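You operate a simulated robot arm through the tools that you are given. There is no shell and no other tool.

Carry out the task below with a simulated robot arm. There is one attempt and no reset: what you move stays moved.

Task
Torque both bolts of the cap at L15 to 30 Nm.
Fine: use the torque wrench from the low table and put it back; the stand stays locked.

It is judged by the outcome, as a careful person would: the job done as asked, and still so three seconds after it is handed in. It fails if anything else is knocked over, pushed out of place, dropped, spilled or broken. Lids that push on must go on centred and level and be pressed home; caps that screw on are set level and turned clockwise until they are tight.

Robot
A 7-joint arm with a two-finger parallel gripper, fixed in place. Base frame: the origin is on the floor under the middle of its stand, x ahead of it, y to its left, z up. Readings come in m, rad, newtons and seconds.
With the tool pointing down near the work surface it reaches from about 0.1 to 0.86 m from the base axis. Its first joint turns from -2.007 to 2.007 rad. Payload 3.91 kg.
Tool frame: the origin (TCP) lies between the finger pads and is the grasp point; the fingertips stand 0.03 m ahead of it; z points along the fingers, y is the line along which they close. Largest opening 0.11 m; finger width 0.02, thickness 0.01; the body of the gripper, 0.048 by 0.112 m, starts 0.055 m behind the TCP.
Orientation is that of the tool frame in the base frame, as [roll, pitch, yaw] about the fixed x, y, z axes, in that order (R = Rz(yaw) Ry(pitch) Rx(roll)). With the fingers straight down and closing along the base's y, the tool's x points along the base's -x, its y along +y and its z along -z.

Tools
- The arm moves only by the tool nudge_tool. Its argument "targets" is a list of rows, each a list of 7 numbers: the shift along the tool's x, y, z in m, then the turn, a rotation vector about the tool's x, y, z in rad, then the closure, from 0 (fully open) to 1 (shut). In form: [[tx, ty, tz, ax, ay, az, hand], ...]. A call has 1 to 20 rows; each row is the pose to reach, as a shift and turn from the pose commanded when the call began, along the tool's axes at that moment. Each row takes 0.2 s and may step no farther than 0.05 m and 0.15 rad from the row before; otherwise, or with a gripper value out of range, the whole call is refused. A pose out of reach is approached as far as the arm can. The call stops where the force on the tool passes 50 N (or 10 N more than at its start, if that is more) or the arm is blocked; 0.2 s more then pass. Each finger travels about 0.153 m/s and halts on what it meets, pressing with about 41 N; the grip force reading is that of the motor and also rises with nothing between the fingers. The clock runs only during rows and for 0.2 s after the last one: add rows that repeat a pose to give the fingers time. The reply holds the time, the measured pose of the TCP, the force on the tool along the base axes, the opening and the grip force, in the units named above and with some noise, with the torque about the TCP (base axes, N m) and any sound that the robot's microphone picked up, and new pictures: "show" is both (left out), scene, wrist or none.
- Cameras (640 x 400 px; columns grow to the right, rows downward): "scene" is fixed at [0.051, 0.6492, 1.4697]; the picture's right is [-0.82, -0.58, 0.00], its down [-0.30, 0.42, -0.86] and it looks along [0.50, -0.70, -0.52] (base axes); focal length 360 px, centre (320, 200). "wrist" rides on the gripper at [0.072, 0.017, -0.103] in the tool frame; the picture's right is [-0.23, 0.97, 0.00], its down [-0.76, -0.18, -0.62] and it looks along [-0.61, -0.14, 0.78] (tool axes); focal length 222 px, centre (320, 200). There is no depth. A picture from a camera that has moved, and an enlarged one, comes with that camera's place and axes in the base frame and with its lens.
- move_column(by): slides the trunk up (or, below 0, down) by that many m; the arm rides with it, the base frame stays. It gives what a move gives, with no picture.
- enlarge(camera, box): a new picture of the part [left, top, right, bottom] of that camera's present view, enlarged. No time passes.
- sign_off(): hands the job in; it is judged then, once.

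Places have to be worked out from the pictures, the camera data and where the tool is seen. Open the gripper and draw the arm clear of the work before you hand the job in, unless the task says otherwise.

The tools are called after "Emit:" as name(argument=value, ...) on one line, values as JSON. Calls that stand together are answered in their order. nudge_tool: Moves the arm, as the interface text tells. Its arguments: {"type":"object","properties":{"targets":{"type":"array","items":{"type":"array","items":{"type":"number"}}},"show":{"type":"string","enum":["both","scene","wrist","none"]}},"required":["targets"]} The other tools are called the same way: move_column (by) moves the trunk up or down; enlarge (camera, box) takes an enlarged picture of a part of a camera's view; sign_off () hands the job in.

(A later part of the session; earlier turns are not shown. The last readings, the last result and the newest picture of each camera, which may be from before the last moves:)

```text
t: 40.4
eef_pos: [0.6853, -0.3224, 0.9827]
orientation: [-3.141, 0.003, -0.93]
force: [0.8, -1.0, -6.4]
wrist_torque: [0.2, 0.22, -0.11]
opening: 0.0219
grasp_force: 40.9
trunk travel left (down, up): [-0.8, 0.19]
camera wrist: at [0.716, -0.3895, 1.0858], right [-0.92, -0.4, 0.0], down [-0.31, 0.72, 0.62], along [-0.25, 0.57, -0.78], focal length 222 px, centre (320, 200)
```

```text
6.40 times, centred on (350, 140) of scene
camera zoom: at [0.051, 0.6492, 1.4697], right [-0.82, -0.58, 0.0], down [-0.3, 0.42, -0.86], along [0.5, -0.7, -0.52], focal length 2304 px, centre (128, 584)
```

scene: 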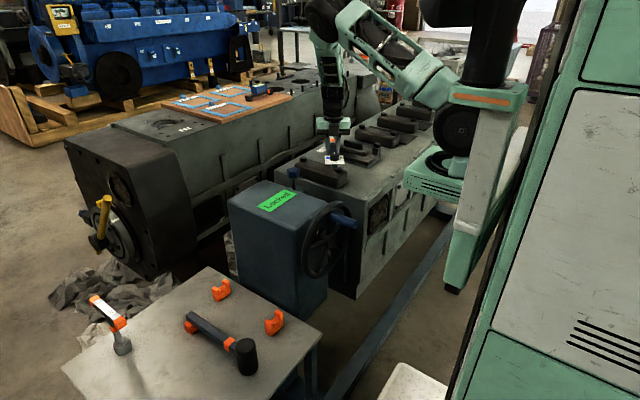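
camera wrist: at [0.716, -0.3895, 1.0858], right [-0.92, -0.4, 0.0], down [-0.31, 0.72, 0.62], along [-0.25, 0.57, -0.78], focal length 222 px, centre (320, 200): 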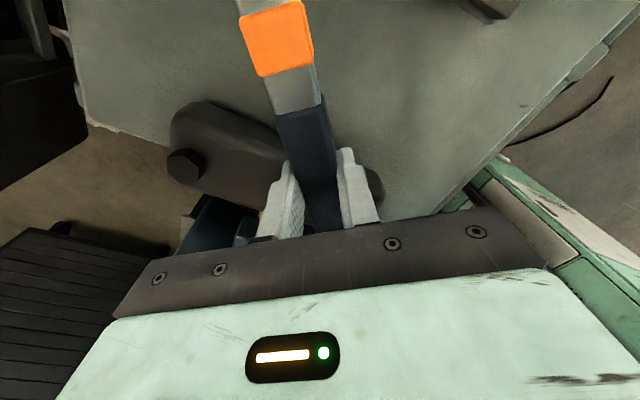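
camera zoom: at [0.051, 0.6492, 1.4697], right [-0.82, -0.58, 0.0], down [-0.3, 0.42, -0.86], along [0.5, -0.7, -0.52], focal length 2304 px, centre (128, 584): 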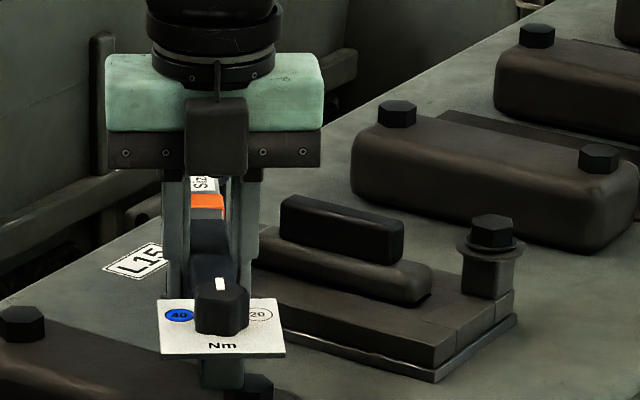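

The resisting torque dropped back to nearly zero, so the socket may have slipped on the hex rather than driven it. I lift the socket off straight up, swing the handle back, and look at the bolt's hex.

Emit:
nudge_tool(targets=[[0, 0, -0.005, 0, 0, 0, 1.0], [0, 0, -0.015, 0, 0, 0, 1.0], [0, 0, -0.03, 0, 0, 0, 1.0], [0, 0, -0.05, 0, 0, 0, 1.0], [0, 0, -0.07, 0, 0, 0, 1.0], [0.0012, 0.0194, -0.085, 0, 0, -0.12, 1.0], [0.0046, 0.0384, -0.085, 0, 0, -0.24, 1.0], [0.0104, 0.0569, -0.085, 0, 0, -0.36, 1.0], [0.0183, 0.0746, -0.085, 0, 0, -0.48, 1.0], [0.0282, 0.0913, -0.085, 0, 0, -0.6, 1.0], [0.0401, 0.1066, -0.085, 0, 0, -0.72, 1.0], [0.0401, 0.1066, -0.085, 0, 0, -0.72, 1.0]], show="both")

Emit:
enlarge(camera="scene", box=[318, 95, 382, 151])

Emit:
enlarge(camera="scene", box=[320, 130, 344, 151])

```text
t: 43.0
eef_pos: [0.624, -0.4189, 1.0691]
orientation: [3.141, 0.001, -0.209]
force: [-0.2, 0.2, -6.4]
wrist_torque: [0.06, 0.34, 0.0]
opening: 0.022
grasp_force: 41.5
trunk travel left (down, up): [-0.8, 0.19]
camera wrist: at [0.6921, -0.4486, 1.1711], right [-0.42, -0.91, 0.0], down [-0.71, 0.33, 0.62], along [-0.56, 0.26, -0.78], focal length 222 px, centre (320, 200)
```

scene: 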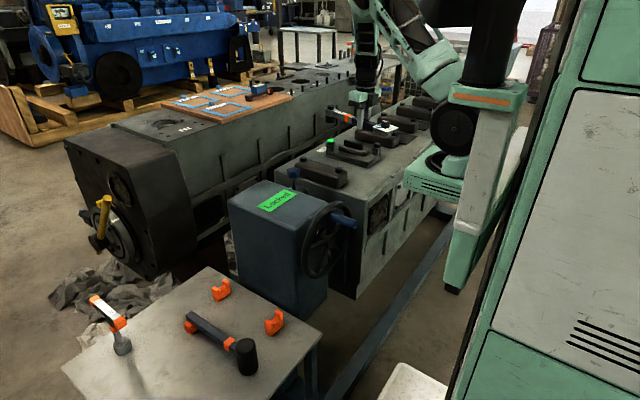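
wrist: 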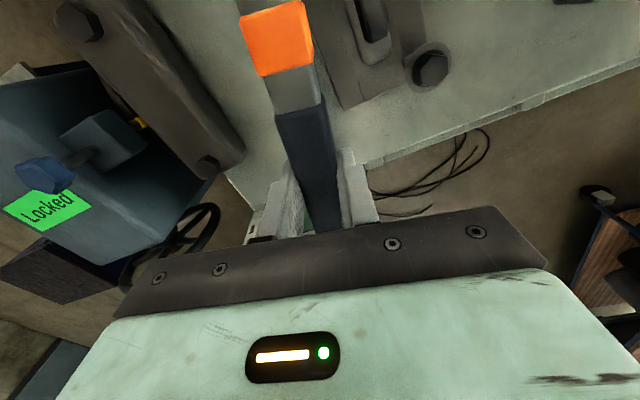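

```text
7.14 times, centred on (350, 123) of scene
camera zoom: at [0.051, 0.6492, 1.4697], right [-0.82, -0.58, 0.0], down [-0.3, 0.42, -0.86], along [0.5, -0.7, -0.52], focal length 2571 px, centre (106, 750)
```

zoom: 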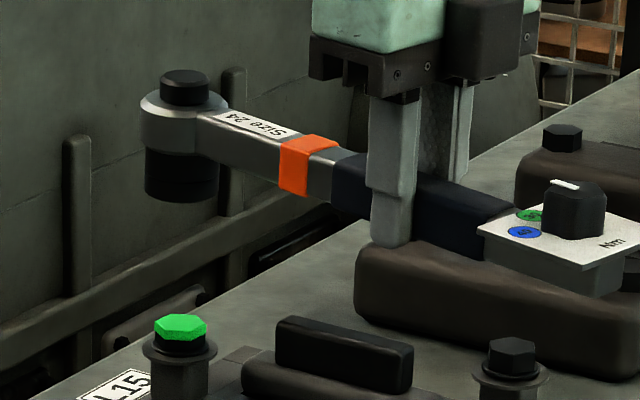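

```text
16.00 times, centred on (332, 140) of scene
camera zoom: at [0.051, 0.6492, 1.4697], right [-0.82, -0.58, 0.0], down [-0.3, 0.42, -0.86], along [0.5, -0.7, -0.52], focal length 5759 px, centre (128, 1152)
```

zoom: 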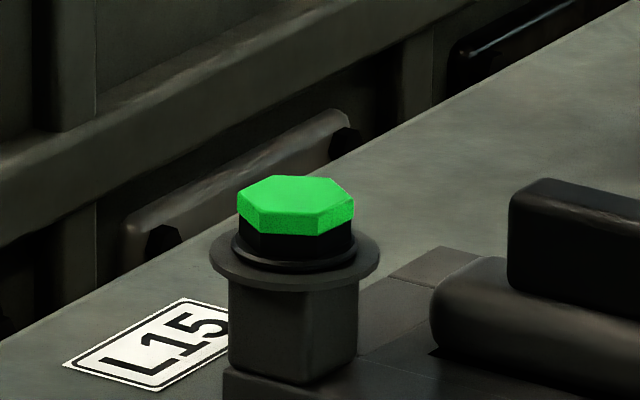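

Bolt 1's head has turned green, the colour of the 30 mark, so it is torqued to 30. Now I carry the wrench to bolt 2 at the measured offset (-0.163, -0.074), tilting the hand about 1.5° to level the wrench, which pitched slightly in the grip.

Emit:
nudge_tool(targets=[[-0.02, 0.0148, 0, 0, -0.01, 0, 1.0], [-0.048, 0.0355, 0, 0, -0.026, 0, 1.0], [-0.076, 0.0562, 0, 0, -0.026, 0, 1.0], [-0.104, 0.0769, 0, 0, -0.026, 0, 1.0], [-0.128, 0.0946, 0.01, 0, -0.026, 0, 1.0], [-0.1442, 0.1066, 0.023, 0, -0.026, 0, 1.0], [-0.1442, 0.1066, 0.023, 0, -0.026, 0, 1.0]], show="both")

Emit:
enlarge(camera="scene", box=[350, 105, 414, 161])

Emit:
enlarge(camera="scene", box=[362, 132, 394, 156])

```text
t: 44.6
eef_pos: [0.4586, -0.4922, 1.0461]
orientation: [-3.142, 0.024, -0.209]
force: [0.2, -0.3, -7.1]
wrist_torque: [0.06, 0.34, 0.01]
opening: 0.0218
grasp_force: 41.0
trunk travel left (down, up): [-0.8, 0.19]
camera wrist: at [0.5307, -0.5238, 1.1462], right [-0.42, -0.91, 0.01], down [-0.69, 0.33, 0.64], along [-0.58, 0.27, -0.77], focal length 222 px, centre (320, 200)
```

scene: 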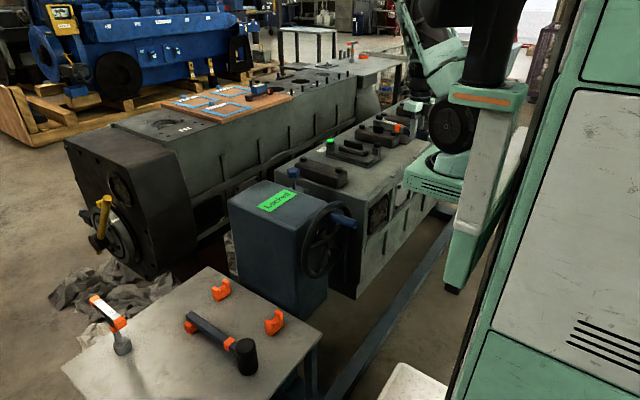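
wrist: 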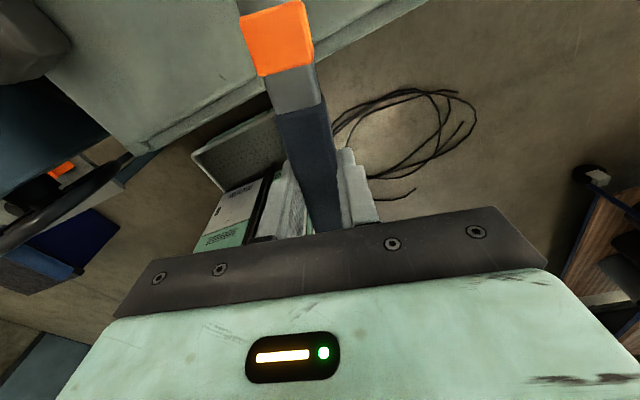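

```text
7.14 times, centred on (382, 133) of scene
camera zoom: at [0.051, 0.6492, 1.4697], right [-0.82, -0.58, 0.0], down [-0.3, 0.42, -0.86], along [0.5, -0.7, -0.52], focal length 2571 px, centre (-123, 679)
```

zoom: 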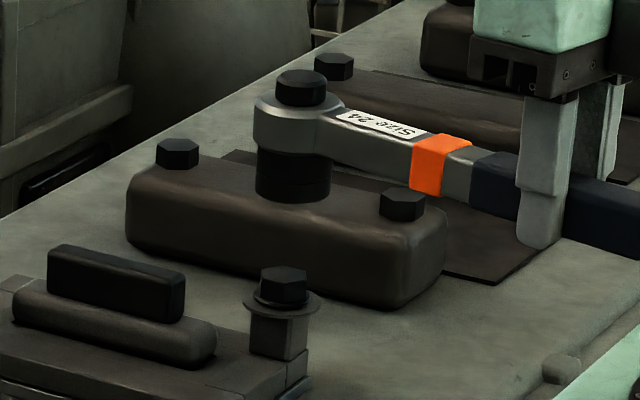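

```text
16.00 times, centred on (378, 144) of scene
camera zoom: at [0.051, 0.6492, 1.4697], right [-0.82, -0.58, 0.0], down [-0.3, 0.42, -0.86], along [0.5, -0.7, -0.52], focal length 5759 px, centre (-608, 1096)
```

zoom: 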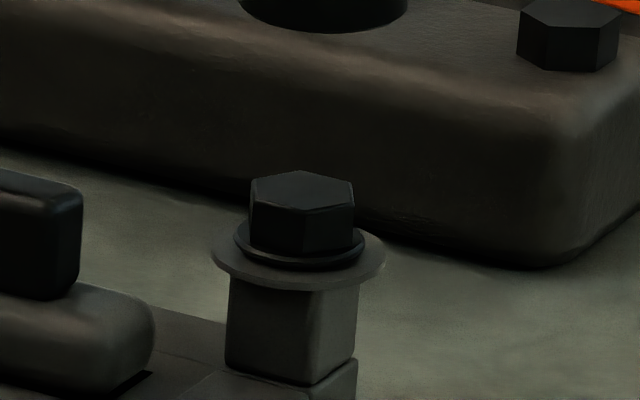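

The head is right over bolt 2 in the image and level again. I descend to just above first contact, compensating for the small tilt.

Emit:
nudge_tool(targets=[[0.0004, 0, 0.015, 0, 0, 0, 1.0], [0.0008, 0, 0.03, 0, 0, 0, 1.0], [0.001, 0, 0.039, 0, 0, 0, 1.0], [0.0011, 0, 0.044, 0, 0, 0, 1.0], [0.0011, 0, 0.044, 0, 0, 0, 1.0]], show="scene")

Emit:
enlarge(camera="scene", box=[356, 120, 404, 156])

```text
t: 45.8
eef_pos: [0.4605, -0.4932, 1.0015]
orientation: [-3.141, 0.026, -0.21]
force: [-0.3, 0.4, -6.4]
wrist_torque: [0.07, 0.32, 0.01]
opening: 0.0218
grasp_force: 40.7
trunk travel left (down, up): [-0.8, 0.19]
```

scene: 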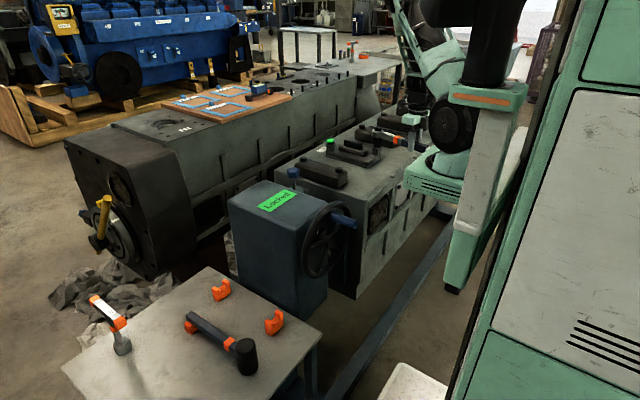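

```text
11.11 times, centred on (380, 138) of scene
camera zoom: at [0.051, 0.6492, 1.4697], right [-0.82, -0.58, 0.0], down [-0.3, 0.42, -0.86], along [0.5, -0.7, -0.52], focal length 4000 px, centre (-347, 889)
```

zoom: 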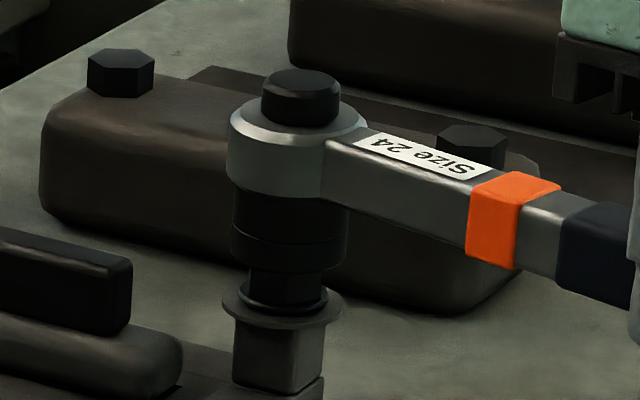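

Socket and bolt 2 line up within about a millimetre. I lower 8 mm gently and read the force.

Emit:
nudge_tool(targets=[[0.0001, 0, 0.003, 0, 0, 0, 1.0], [0.0001, 0, 0.005, 0, 0, 0, 1.0], [0.0002, 0, 0.007, 0, 0, 0, 1.0], [0.0002, 0, 0.008, 0, 0, 0, 1.0], [0.0002, 0, 0.008, 0, 0, 0, 1.0]], show="scene")

Emit:
enlarge(camera="scene", box=[356, 120, 404, 156])

```text
t: 47.0
eef_pos: [0.4613, -0.4931, 0.9929]
orientation: [3.141, 0.026, -0.209]
force: [0.6, 0.8, -6.1]
wrist_torque: [0.08, 0.35, 0.0]
opening: 0.0216
grasp_force: 40.6
trunk travel left (down, up): [-0.8, 0.19]
```

scene: 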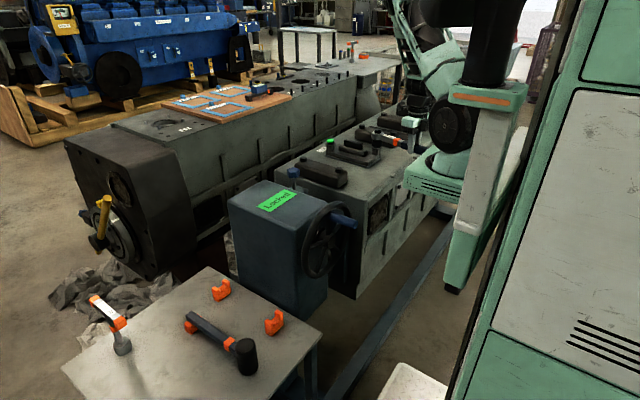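

```text
11.11 times, centred on (380, 138) of scene
camera zoom: at [0.051, 0.6492, 1.4697], right [-0.82, -0.58, 0.0], down [-0.3, 0.42, -0.86], along [0.5, -0.7, -0.52], focal length 4000 px, centre (-347, 889)
```

zoom: 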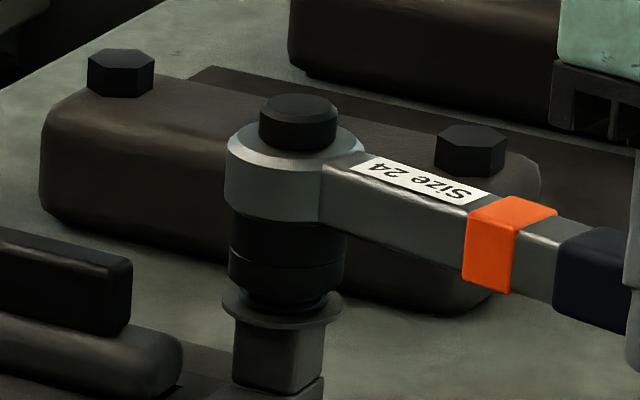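

No contact at all, so the socket is slipping over the head freely. I lower a further 7 mm slowly.

Emit:
nudge_tool(targets=[[0.0001, 0, 0.002, 0, 0, 0, 1.0], [0.0001, 0, 0.004, 0, 0, 0, 1.0], [0.0002, 0, 0.006, 0, 0, 0, 1.0], [0.0002, 0, 0.007, 0, 0, 0, 1.0], [0.0002, 0, 0.007, 0, 0, 0, 1.0]], show="scene")

Emit:
enlarge(camera="scene", box=[356, 120, 404, 156])

```text
t: 48.2
eef_pos: [0.4614, -0.4924, 0.9865]
orientation: [3.141, 0.024, -0.21]
force: [-1.0, 0.9, 5.8]
wrist_torque: [-0.19, -1.22, 0.2]
opening: 0.022
grasp_force: 40.8
trunk travel left (down, up): [-0.8, 0.19]
```

scene: 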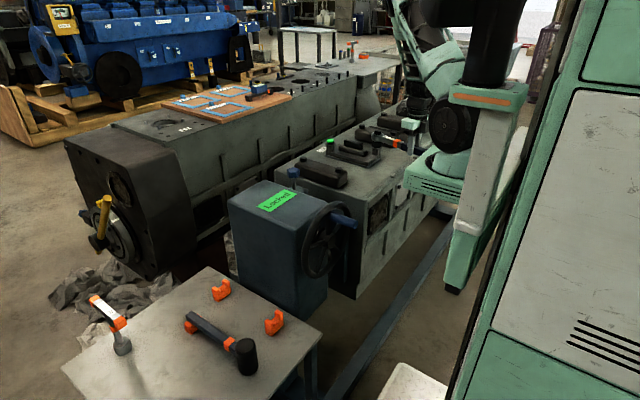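

```text
11.11 times, centred on (380, 138) of scene
camera zoom: at [0.051, 0.6492, 1.4697], right [-0.82, -0.58, 0.0], down [-0.3, 0.42, -0.86], along [0.5, -0.7, -0.52], focal length 4000 px, centre (-347, 889)
```

zoom: 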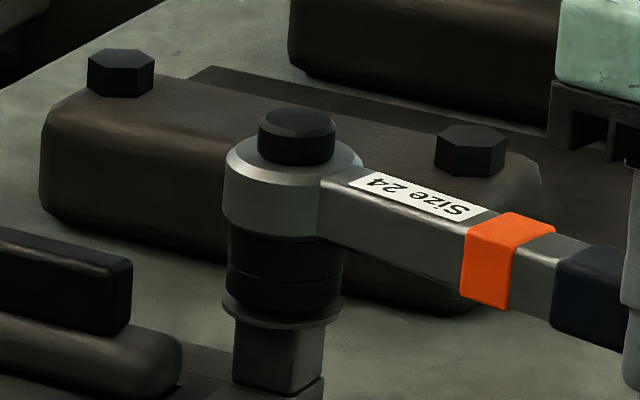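

Seated with about 12 N of contact. I ease off 1.5 mm and turn clockwise about bolt 2's axis by 0.3 rad in small steps.

Emit:
nudge_tool(targets=[[0, 0, -0.0015, 0, 0, 0, 1.0], [0.0001, -0.0065, -0.0015, 0.001, 0, 0.04, 1.0], [0.0005, -0.0129, -0.0015, 0.002, 0, 0.08, 1.0], [0.0012, -0.0194, -0.0015, 0.003, 0, 0.12, 1.0], [0.0021, -0.0258, -0.0015, 0.004, 0, 0.16, 1.0], [0.0032, -0.0321, -0.0015, 0.005, 0, 0.2, 1.0], [0.0046, -0.0384, -0.0015, 0.006, 0, 0.24, 1.0], [0.0063, -0.0447, -0.0015, 0.007, 0, 0.28, 1.0]], show="scene")

Emit:
enlarge(camera="scene", box=[350, 110, 430, 166])

```text
t: 50.0
eef_pos: [0.4765, -0.4498, 0.9878]
orientation: [-3.141, 0.025, -0.491]
force: [0.9, 0.5, -6.1]
wrist_torque: [0.15, 0.31, 0.89]
opening: 0.0216
grasp_force: 41.5
trunk travel left (down, up): [-0.8, 0.19]
```

scene: 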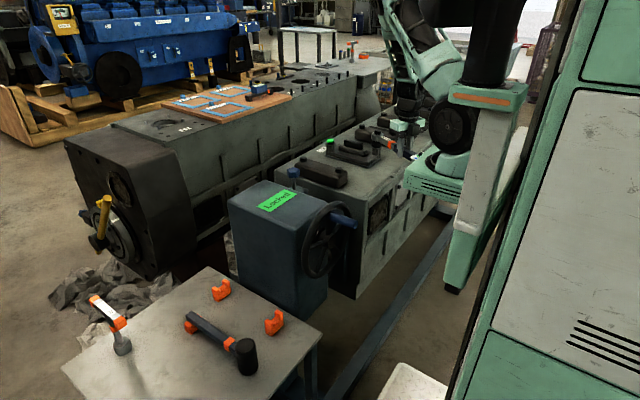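

```text
7.14 times, centred on (390, 138) of scene
camera zoom: at [0.051, 0.6492, 1.4697], right [-0.82, -0.58, 0.0], down [-0.3, 0.42, -0.86], along [0.5, -0.7, -0.52], focal length 2571 px, centre (-180, 643)
```

zoom: 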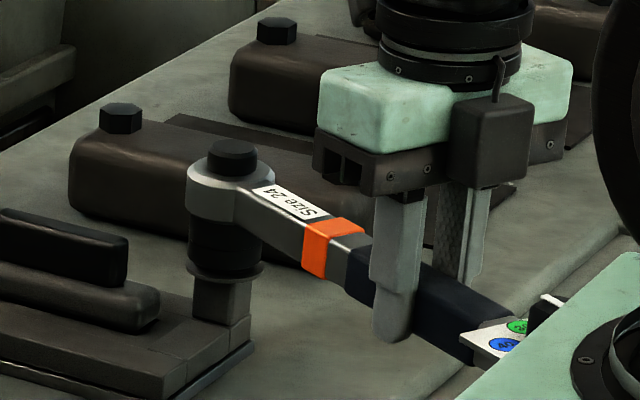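

The bolt resists with about 0.9 Nm at the wrist, as bolt 1 did, and no other contact shows. I continue clockwise another 0.24 rad.

Emit:
nudge_tool(targets=[[0.0001, -0.0065, 0, 0.001, 0, 0.04, 1.0], [0.0005, -0.0129, 0, 0.002, 0, 0.08, 1.0], [0.0012, -0.0194, 0, 0.003, 0, 0.12, 1.0], [0.0021, -0.0258, 0, 0.004, 0, 0.16, 1.0], [0.0032, -0.0321, 0, 0.005, 0, 0.2, 1.0], [0.0046, -0.0384, 0, 0.006, 0, 0.24, 1.0]], show="scene")

Emit:
enlarge(camera="scene", box=[350, 110, 430, 166])

```text
t: 51.4
eef_pos: [0.4979, -0.4196, 0.9868]
orientation: [-3.141, 0.024, -0.73]
force: [0.5, -3.8, -5.6]
wrist_torque: [0.05, 0.23, 0.9]
opening: 0.022
grasp_force: 41.2
trunk travel left (down, up): [-0.8, 0.19]
```

scene: 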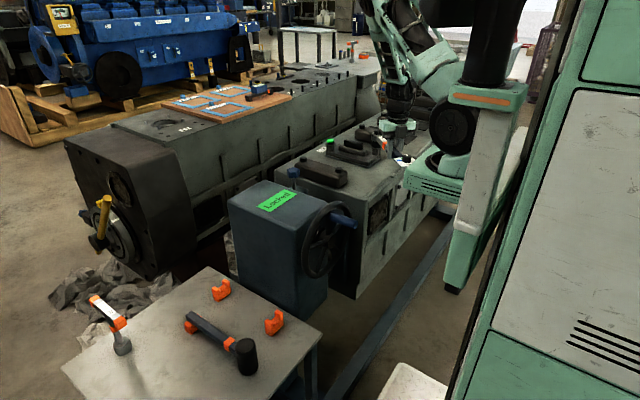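

```text
7.14 times, centred on (390, 138) of scene
camera zoom: at [0.051, 0.6492, 1.4697], right [-0.82, -0.58, 0.0], down [-0.3, 0.42, -0.86], along [0.5, -0.7, -0.52], focal length 2571 px, centre (-180, 643)
```

zoom: 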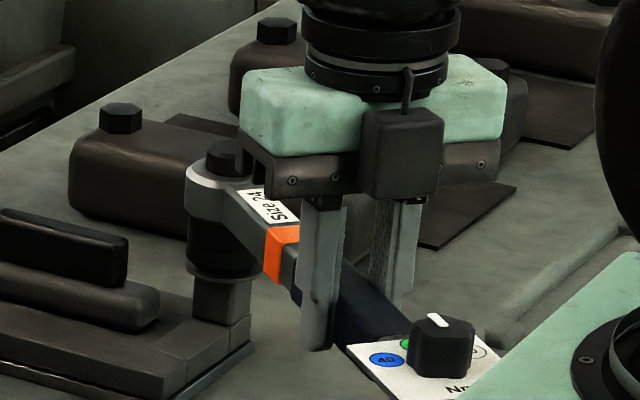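

Resistance is up to about 1.3 Nm, the same as bolt 1 at this angle. I continue with another 0.2 rad as before.

Emit:
nudge_tool(targets=[[0.0001, -0.0065, 0, 0.001, 0, 0.04, 1.0], [0.0005, -0.0129, 0, 0.002, 0, 0.08, 1.0], [0.0012, -0.0194, 0, 0.003, 0, 0.12, 1.0], [0.0021, -0.0258, 0, 0.004, 0, 0.16, 1.0], [0.0032, -0.0321, 0, 0.005, 0, 0.2, 1.0]], show="both")

Emit:
enlarge(camera="scene", box=[350, 110, 430, 166])

```text
t: 52.6
eef_pos: [0.5237, -0.3969, 0.9862]
orientation: [3.142, 0.026, -0.933]
force: [0.2, -2.1, -6.3]
wrist_torque: [0.2, 0.17, -0.11]
opening: 0.0218
grasp_force: 41.3
trunk travel left (down, up): [-0.8, 0.19]
camera wrist: at [0.5539, -0.466, 1.0878], right [-0.92, -0.4, 0.01], down [-0.3, 0.7, 0.64], along [-0.26, 0.59, -0.77], focal length 222 px, centre (320, 200)
```

scene: 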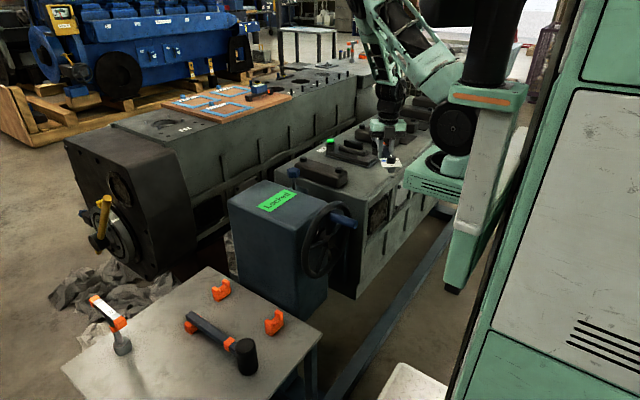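
wrist: 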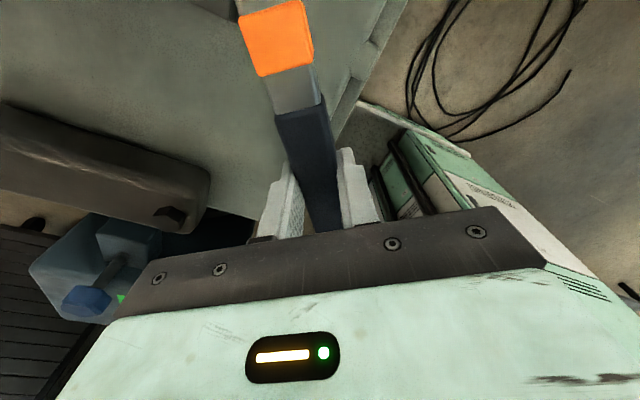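

```text
7.14 times, centred on (390, 138) of scene
camera zoom: at [0.051, 0.6492, 1.4697], right [-0.82, -0.58, 0.0], down [-0.3, 0.42, -0.86], along [0.5, -0.7, -0.52], focal length 2571 px, centre (-180, 643)
```

zoom: 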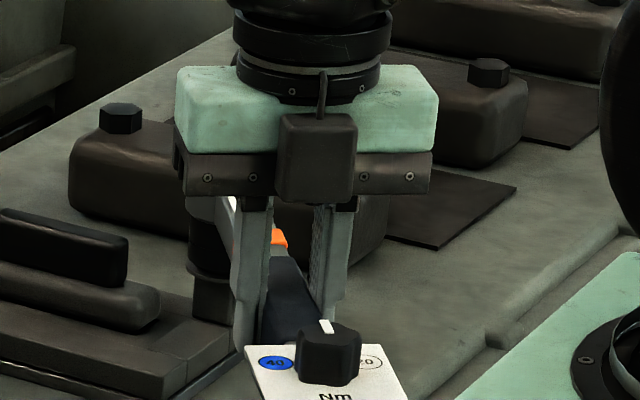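

The torque dropped off just as it did on bolt 1. I lift the wrench straight up and look at bolt 2's head.

Emit:
nudge_tool(targets=[[-0.0001, 0, -0.005, 0, 0, 0, 1.0], [-0.0004, 0, -0.015, 0, 0, 0, 1.0], [-0.0008, 0, -0.03, 0, 0, 0, 1.0], [-0.0013, 0, -0.05, 0, 0, 0, 1.0], [-0.0018, 0, -0.07, 0, 0, 0, 1.0], [-0.0023, 0, -0.09, 0, 0, 0, 1.0], [-0.0029, 0, -0.11, 0, 0, 0, 1.0], [-0.0029, 0, -0.11, 0, 0, 0, 1.0]], show="both")

Emit:
enlarge(camera="scene", box=[310, 110, 410, 170])

```text
t: 54.4
eef_pos: [0.5238, -0.3986, 1.0977]
orientation: [-3.14, 0.026, -0.932]
force: [-0.3, -0.7, -6.2]
wrist_torque: [0.26, 0.2, 0.01]
opening: 0.0215
grasp_force: 41.5
trunk travel left (down, up): [-0.8, 0.19]
camera wrist: at [0.5546, -0.4665, 1.1986], right [-0.92, -0.4, 0.01], down [-0.3, 0.7, 0.64], along [-0.26, 0.59, -0.77], focal length 222 px, centre (320, 200)
```

scene: 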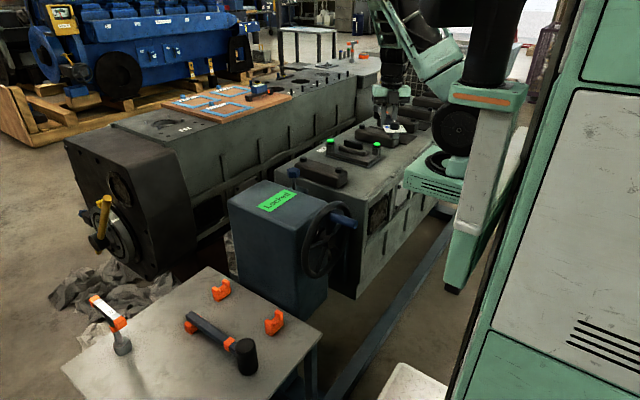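
wrist: 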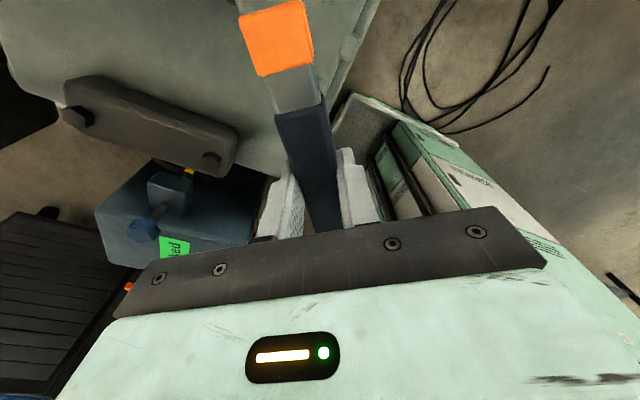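

```text
6.40 times, centred on (360, 140) of scene
camera zoom: at [0.051, 0.6492, 1.4697], right [-0.82, -0.58, 0.0], down [-0.3, 0.42, -0.86], along [0.5, -0.7, -0.52], focal length 2304 px, centre (64, 584)
```

zoom: 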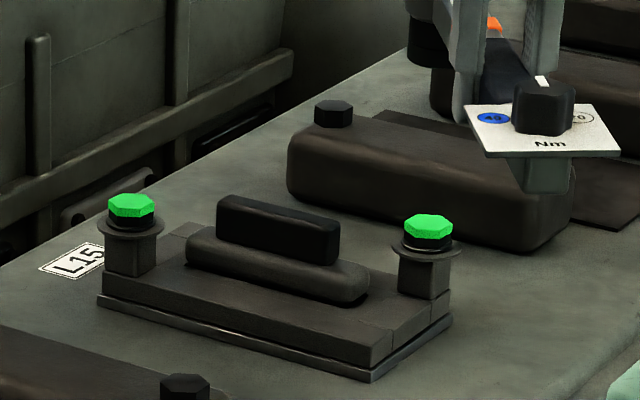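

Both L15 bolts are green. Now I bring the wrench back over the stand at z ≈ 1.10, turning the hand back counter-clockwise.

Emit:
nudge_tool(targets=[[-0.004, -0.007, 0, -0.0016, 0, -0.06, 1.0], [-0.0116, -0.0221, 0, -0.005, 0, -0.19, 1.0], [-0.0193, -0.0369, 0, -0.0083, 0, -0.32, 1.0], [-0.027, -0.0517, 0, -0.0117, 0, -0.45, 1.0], [-0.0348, -0.0664, 0, -0.0151, 0, -0.58, 1.0], [-0.0425, -0.0812, 0, -0.0185, 0, -0.71, 1.0], [-0.0502, -0.096, 0, -0.0218, 0, -0.84, 1.0], [-0.058, -0.1107, 0, -0.0252, 0, -0.97, 1.0], [-0.0657, -0.1255, 0, -0.0286, 0, -1.1, 1.0], [-0.0734, -0.1403, 0, -0.032, 0, -1.23, 1.0], [-0.0811, -0.155, 0, -0.0354, 0, -1.36, 1.0], [-0.0889, -0.1698, 0, -0.0387, 0, -1.49, 1.0], [-0.0966, -0.1845, 0, -0.0421, 0, -1.62, 1.0], [-0.1043, -0.1993, 0, -0.0455, 0, -1.75, 1.0], [-0.112, -0.2141, 0, -0.0489, 0, -1.88, 1.0], [-0.118, -0.2256, 0, -0.052, 0, -2.0, 1.0], [-0.1236, -0.2362, 0, -0.0531, 0, -2.04, 1.0]], show="both")

```text
t: 58.0
eef_pos: [0.6372, -0.157, 1.1009]
orientation: [3.141, 0.026, 1.112]
force: [-0.2, 0.2, -5.7]
wrist_torque: [-0.28, 0.19, -0.01]
opening: 0.022
grasp_force: 40.9
trunk travel left (down, up): [-0.8, 0.19]
camera wrist: at [0.6867, -0.0947, 1.2011], right [0.77, -0.63, 0.01], down [-0.49, -0.59, 0.64], along [-0.4, -0.5, -0.77], focal length 222 px, centre (320, 200)
```

scene: 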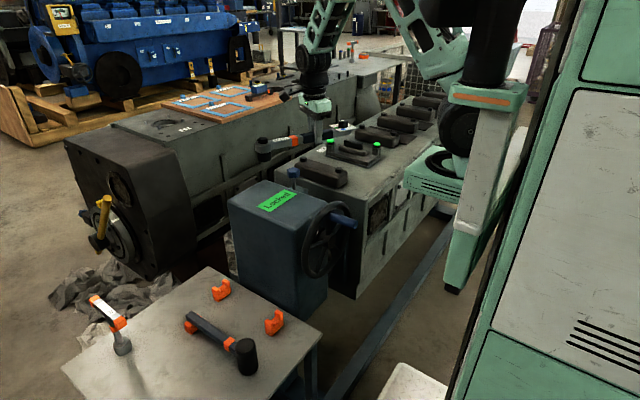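
wrist: 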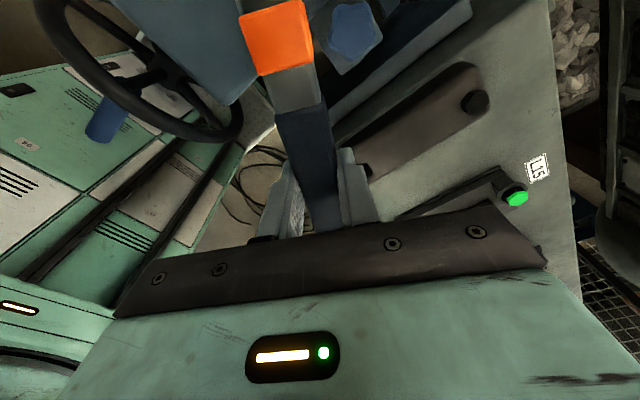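

Halfway: the yaw is back at 1.11 and all is clear. I continue to above the cradles, turning the remaining 2.03 rad.

Emit:
nudge_tool(targets=[[0.009, -0.0044, -0.0002, -0.0016, 0, -0.06, 1.0], [0.0268, -0.0131, -0.0007, -0.0047, 0, -0.18, 1.0], [0.0446, -0.0219, -0.0012, -0.0078, 0, -0.3, 1.0], [0.0625, -0.0307, -0.0016, -0.0109, 0, -0.42, 1.0], [0.0803, -0.0394, -0.0021, -0.014, 0, -0.54, 1.0], [0.0982, -0.0482, -0.0026, -0.0172, 0, -0.66, 1.0], [0.116, -0.0569, -0.003, -0.0203, 0, -0.78, 1.0], [0.1339, -0.0657, -0.0035, -0.0234, 0, -0.9, 1.0], [0.1517, -0.0745, -0.0039, -0.0265, 0, -1.02, 1.0], [0.1696, -0.0832, -0.0044, -0.0296, 0, -1.14, 1.0], [0.1874, -0.092, -0.0049, -0.0328, 0, -1.26, 1.0], [0.2053, -0.1008, -0.0053, -0.0359, 0, -1.38, 1.0], [0.2231, -0.1095, -0.0058, -0.039, 0, -1.5, 1.0], [0.241, -0.1183, -0.0063, -0.0421, 0, -1.62, 1.0], [0.2588, -0.127, -0.0067, -0.0452, 0, -1.74, 1.0], [0.2767, -0.1358, -0.0072, -0.0484, 0, -1.86, 1.0], [0.292, -0.1433, -0.0076, -0.0512, 0, -1.97, 1.0], [0.3034, -0.1489, -0.0079, -0.0528, 0, -2.031, 1.0], [0.3034, -0.1489, -0.0079, -0.0528, 0, -2.031, 1.0]], show="both")

Emit:
enlarge(camera="scene", box=[180, 125, 308, 225])

```text
t: 62.0
eef_pos: [0.6391, 0.1824, 1.1005]
orientation: [-3.14, 0.027, -3.138]
force: [-0.3, -0.5, -6.8]
wrist_torque: [0.01, -0.34, 0.0]
opening: 0.0217
grasp_force: 40.8
trunk travel left (down, up): [-0.8, 0.19]
camera wrist: at [0.5637, 0.1998, 1.2009], right [0.22, 0.97, 0.0], down [0.75, -0.17, 0.64], along [0.63, -0.14, -0.77], focal length 222 px, centre (320, 200)
```

scene: 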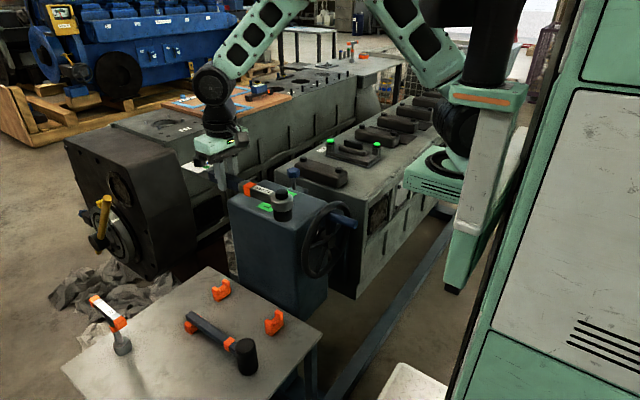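
wrist: 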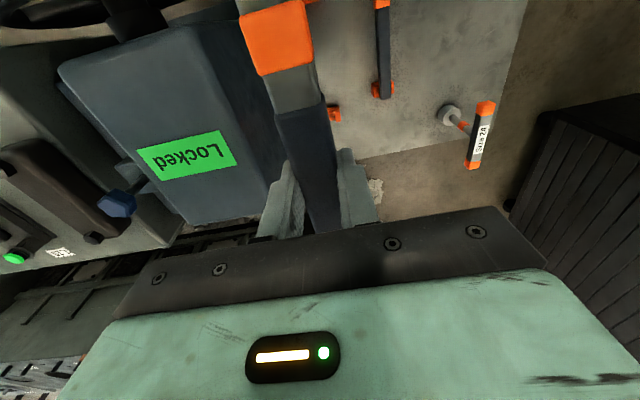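

```text
4.00 times, centred on (244, 175) of scene
camera zoom: at [0.051, 0.6492, 1.4697], right [-0.82, -0.58, 0.0], down [-0.3, 0.42, -0.86], along [0.5, -0.7, -0.52], focal length 1440 px, centre (624, 300)
```

zoom: 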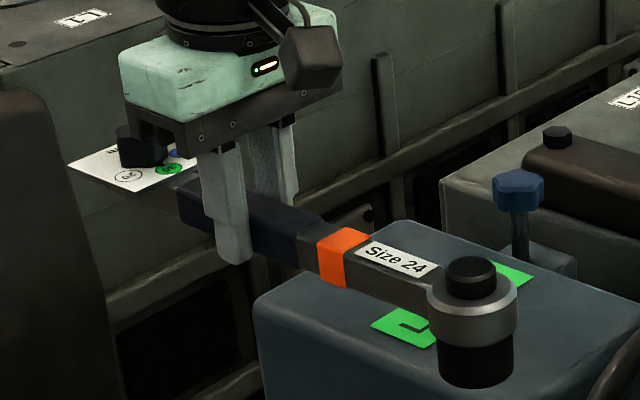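

The wrench hangs level again, directly above its cradles. I lower it straight down to about 5 cm above its rest position.

Emit:
nudge_tool(targets=[[0.0005, 0, 0.02, 0, 0, 0, 1.0], [0.0014, 0, 0.055, 0, 0, 0, 1.0], [0.0023, 0, 0.09, 0, 0, 0, 1.0], [0.0033, 0, 0.125, 0, 0, 0, 1.0], [0.0042, 0, 0.16, 0, 0, 0, 1.0], [0.0051, 0, 0.195, 0, 0, 0, 1.0], [0.006, 0, 0.23, 0, 0, 0, 1.0], [0.0069, 0, 0.265, 0, 0, 0, 1.0], [0.0078, 0, 0.3, 0, 0, 0, 1.0], [0.0085, 0, 0.326, 0, 0, 0, 1.0], [0.0089, 0, 0.341, 0, 0, 0, 1.0], [0.0089, 0, 0.341, 0, 0, 0, 1.0]], show="both")

Emit:
enlarge(camera="scene", box=[190, 245, 318, 345])

Emit:
enlarge(camera="wrist", box=[220, 0, 420, 220])

```text
t: 64.6
eef_pos: [0.6387, 0.1809, 0.7587]
orientation: [-3.139, 0.026, -3.138]
force: [1.0, -1.0, -6.2]
wrist_torque: [0.01, -0.32, -0.02]
opening: 0.0217
grasp_force: 41.4
trunk travel left (down, up): [-0.8, 0.19]
camera wrist: at [0.5646, 0.1993, 0.8589], right [0.23, 0.97, 0.0], down [0.75, -0.18, 0.64], along [0.63, -0.14, -0.77], focal length 222 px, centre (320, 200)
```

scene: 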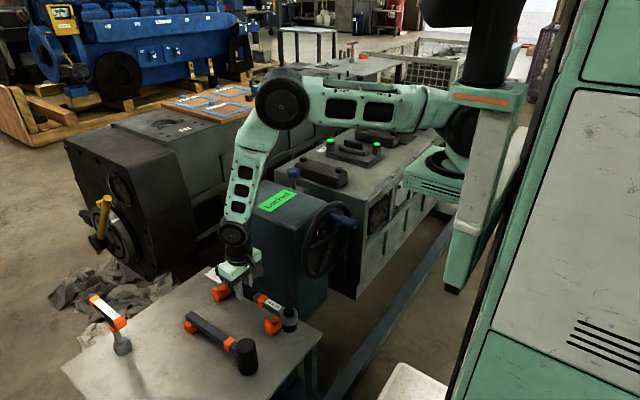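
wrist: 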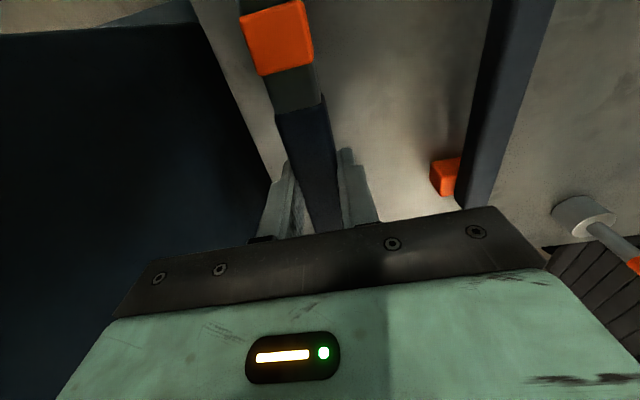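

```text
4.00 times, centred on (254, 295) of scene
camera zoom: at [0.051, 0.6492, 1.4697], right [-0.82, -0.58, 0.0], down [-0.3, 0.42, -0.86], along [0.5, -0.7, -0.52], focal length 1440 px, centre (584, -180)
```

zoom: 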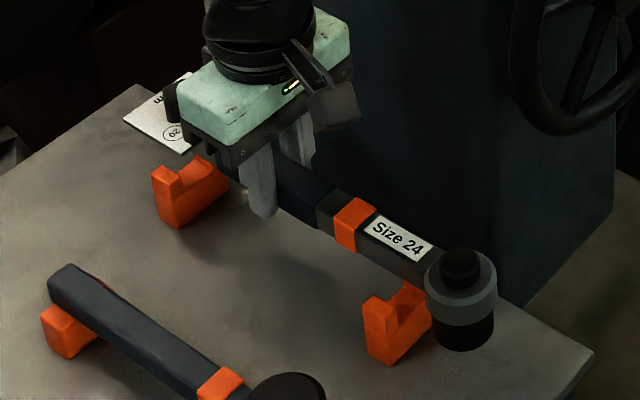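

```text
1.82 times, centred on (320, 110) of wrist
camera zoom: at [0.5646, 0.1993, 0.8589], right [0.23, 0.97, 0.0], down [0.75, -0.18, 0.64], along [0.63, -0.14, -0.77], focal length 404 px, centre (320, 364)
```

zoom: 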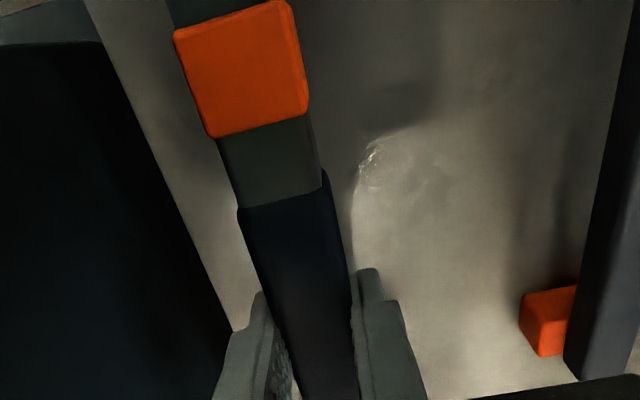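

Head and handle line up with the cradles as at pick-up. I lower another 3.8 cm, to about 1 cm above rest.

Emit:
nudge_tool(targets=[[0.0003, 0, 0.01, 0, 0, 0, 1.0], [0.0005, 0, 0.02, 0, 0, 0, 1.0], [0.0008, 0, 0.03, 0, 0, 0, 1.0], [0.001, 0, 0.038, 0, 0, 0, 1.0], [0.001, 0, 0.038, 0, 0, 0, 1.0]], show="both")

Emit:
enlarge(camera="scene", box=[190, 255, 318, 345])

```text
t: 65.8
eef_pos: [0.6391, 0.1815, 0.7214]
orientation: [-3.139, 0.027, -3.138]
force: [-0.1, 0.2, -5.9]
wrist_torque: [0.0, -0.31, 0.0]
opening: 0.0219
grasp_force: 41.2
trunk travel left (down, up): [-0.8, 0.19]
camera wrist: at [0.5645, 0.1996, 0.8217], right [0.23, 0.97, 0.0], down [0.75, -0.18, 0.64], along [0.63, -0.14, -0.77], focal length 222 px, centre (320, 200)
```

scene: 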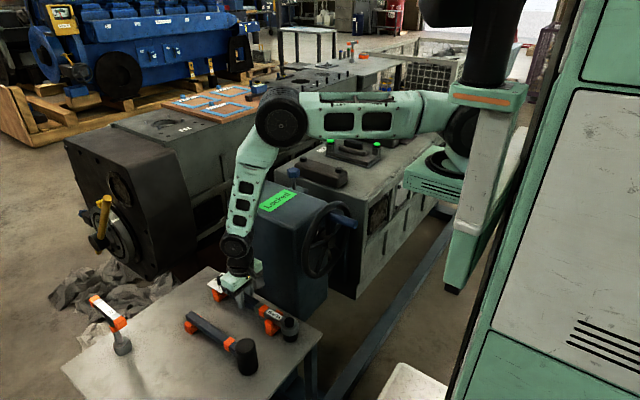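
wrist: 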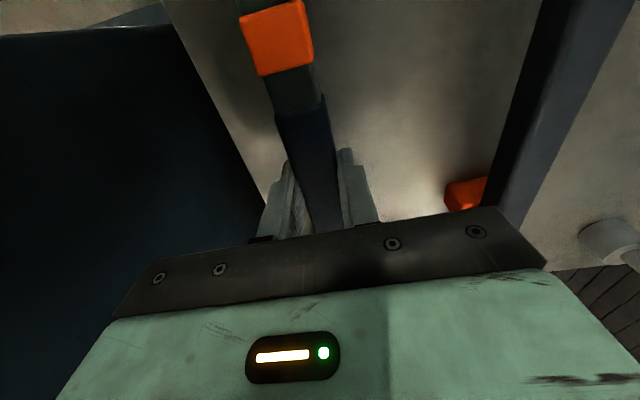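

```text
4.44 times, centred on (254, 300) of scene
camera zoom: at [0.051, 0.6492, 1.4697], right [-0.82, -0.58, 0.0], down [-0.3, 0.42, -0.86], along [0.5, -0.7, -0.52], focal length 1600 px, centre (613, -244)
```

zoom: 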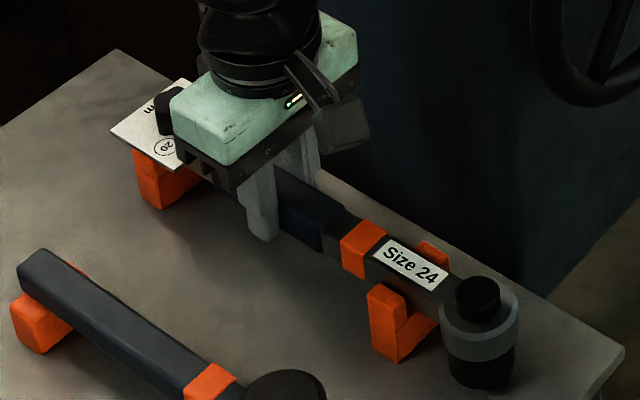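

The bar is between the prongs with no contact yet. I lower slowly by 8 mm and check the force.

Emit:
nudge_tool(targets=[[0, 0, 0.002, 0, 0, 0, 1.0], [0.0001, 0, 0.004, 0, 0, 0, 1.0], [0.0001, 0, 0.006, 0, 0, 0, 1.0], [0.0002, 0, 0.0075, 0, 0, 0, 1.0], [0.0002, 0, 0.0085, 0, 0, 0, 1.0], [0.0002, 0, 0.0085, 0, 0, 0, 1.0]], show="scene")

Emit:
enlarge(camera="scene", box=[190, 255, 318, 345])

```text
t: 67.2
eef_pos: [0.6379, 0.1822, 0.7118]
orientation: [-3.14, 0.026, -3.138]
force: [0.9, 0.1, -5.4]
wrist_torque: [0.0, -0.31, -0.01]
opening: 0.0218
grasp_force: 41.2
trunk travel left (down, up): [-0.8, 0.19]
```

scene: 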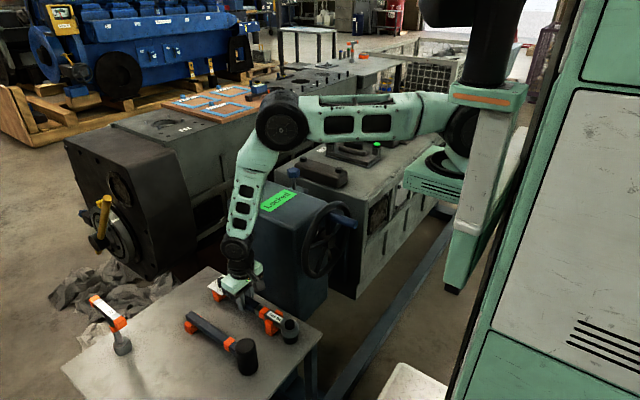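

```text
4.44 times, centred on (254, 300) of scene
camera zoom: at [0.051, 0.6492, 1.4697], right [-0.82, -0.58, 0.0], down [-0.3, 0.42, -0.86], along [0.5, -0.7, -0.52], focal length 1600 px, centre (613, -244)
```

zoom: 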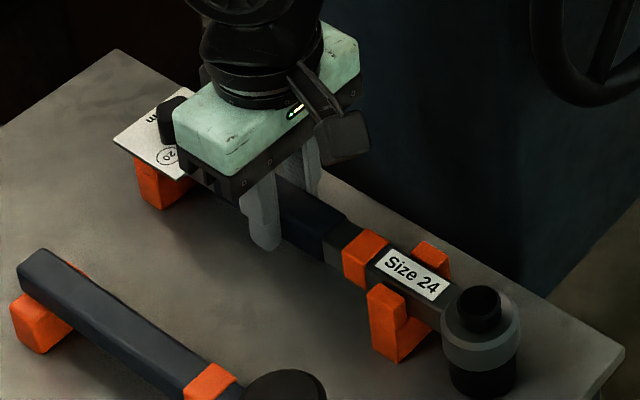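

Barely any contact yet (-5.4 N), so it is just about to touch. I lower 1 mm at a time for 3 mm.

Emit:
nudge_tool(targets=[[0, 0, 0.001, 0, 0, 0, 1.0], [0, 0, 0.002, 0, 0, 0, 1.0], [0, 0, 0.002, 0, 0, 0, 1.0]], show="none")

```text
t: 68.0
eef_pos: [0.6387, 0.1804, 0.7117]
orientation: [3.14, 0.029, -3.14]
force: [-5.0, -5.3, 23.9]
wrist_torque: [-0.03, 0.92, 0.0]
opening: 0.0219
grasp_force: 40.9
trunk travel left (down, up): [-0.8, 0.19]
```

Now firm contact on both cradles (about 30 N up). I back off 1 mm to relieve the pressure, then open the fingers.

Emit:
nudge_tool(targets=[[0, 0, -0.001, 0, 0, 0, 1.0], [0, 0, -0.0015, 0, 0, 0, 1.0], [0, 0, -0.0015, 0, 0, 0, 0.75], [0, 0, -0.0015, 0, 0, 0, 0.65], [0, 0, -0.0015, 0, 0, 0, 0.5], [0, 0, -0.0015, 0, 0, 0, 0.5]], show="both")

Emit:
enlarge(camera="scene", box=[190, 255, 318, 345])

Emit:
enlarge(camera="wrist", box=[220, 60, 420, 220])

```text
t: 69.4
eef_pos: [0.6398, 0.1814, 0.7125]
orientation: [-3.139, 0.026, -3.138]
force: [0.2, -0.6, 0.7]
wrist_torque: [0.02, 0.02, -0.01]
opening: 0.0551
grasp_force: 0.1
trunk travel left (down, up): [-0.8, 0.19]
camera wrist: at [0.5643, 0.1991, 0.8128], right [0.23, 0.97, 0.0], down [0.75, -0.18, 0.64], along [0.63, -0.14, -0.77], focal length 222 px, centre (320, 200)
```

scene: 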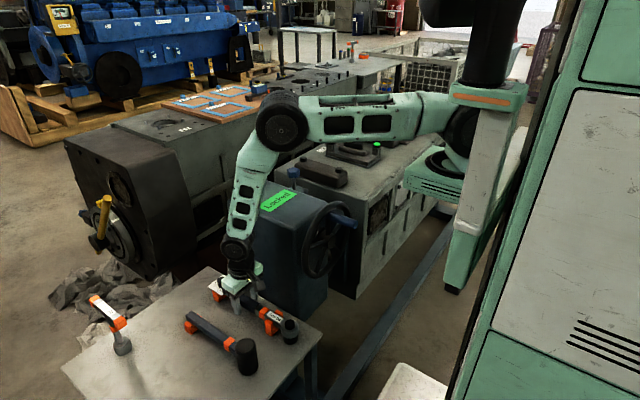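
wrist: 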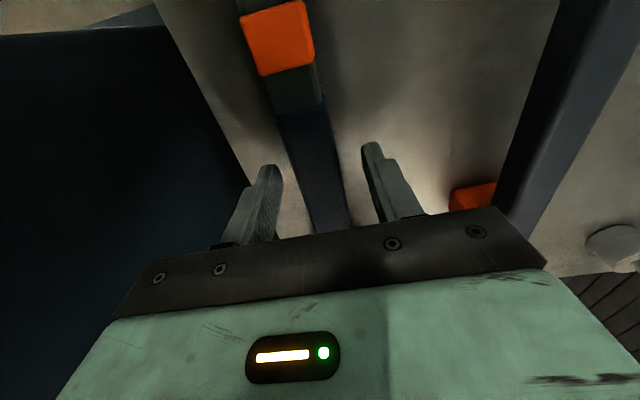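

```text
4.44 times, centred on (254, 300) of scene
camera zoom: at [0.051, 0.6492, 1.4697], right [-0.82, -0.58, 0.0], down [-0.3, 0.42, -0.86], along [0.5, -0.7, -0.52], focal length 1600 px, centre (613, -244)
```

zoom: 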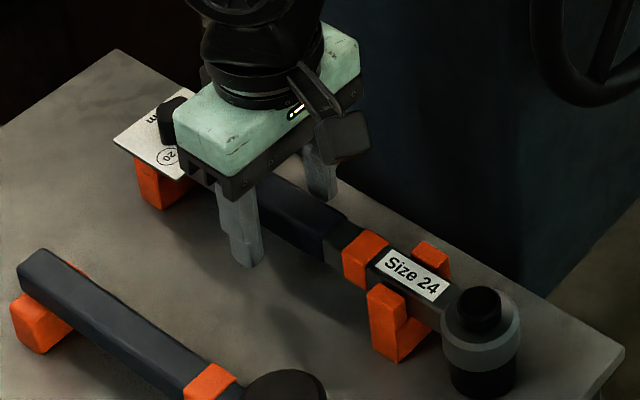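

```text
2.50 times, centred on (320, 140) of wrist
camera zoom: at [0.5643, 0.1991, 0.8128], right [0.23, 0.97, 0.0], down [0.75, -0.18, 0.64], along [0.63, -0.14, -0.77], focal length 555 px, centre (320, 350)
```

zoom: 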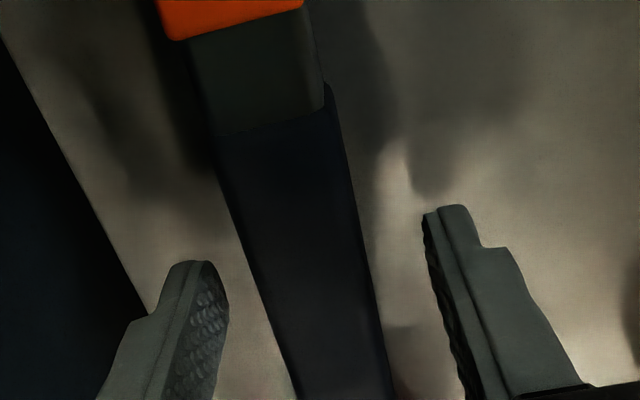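

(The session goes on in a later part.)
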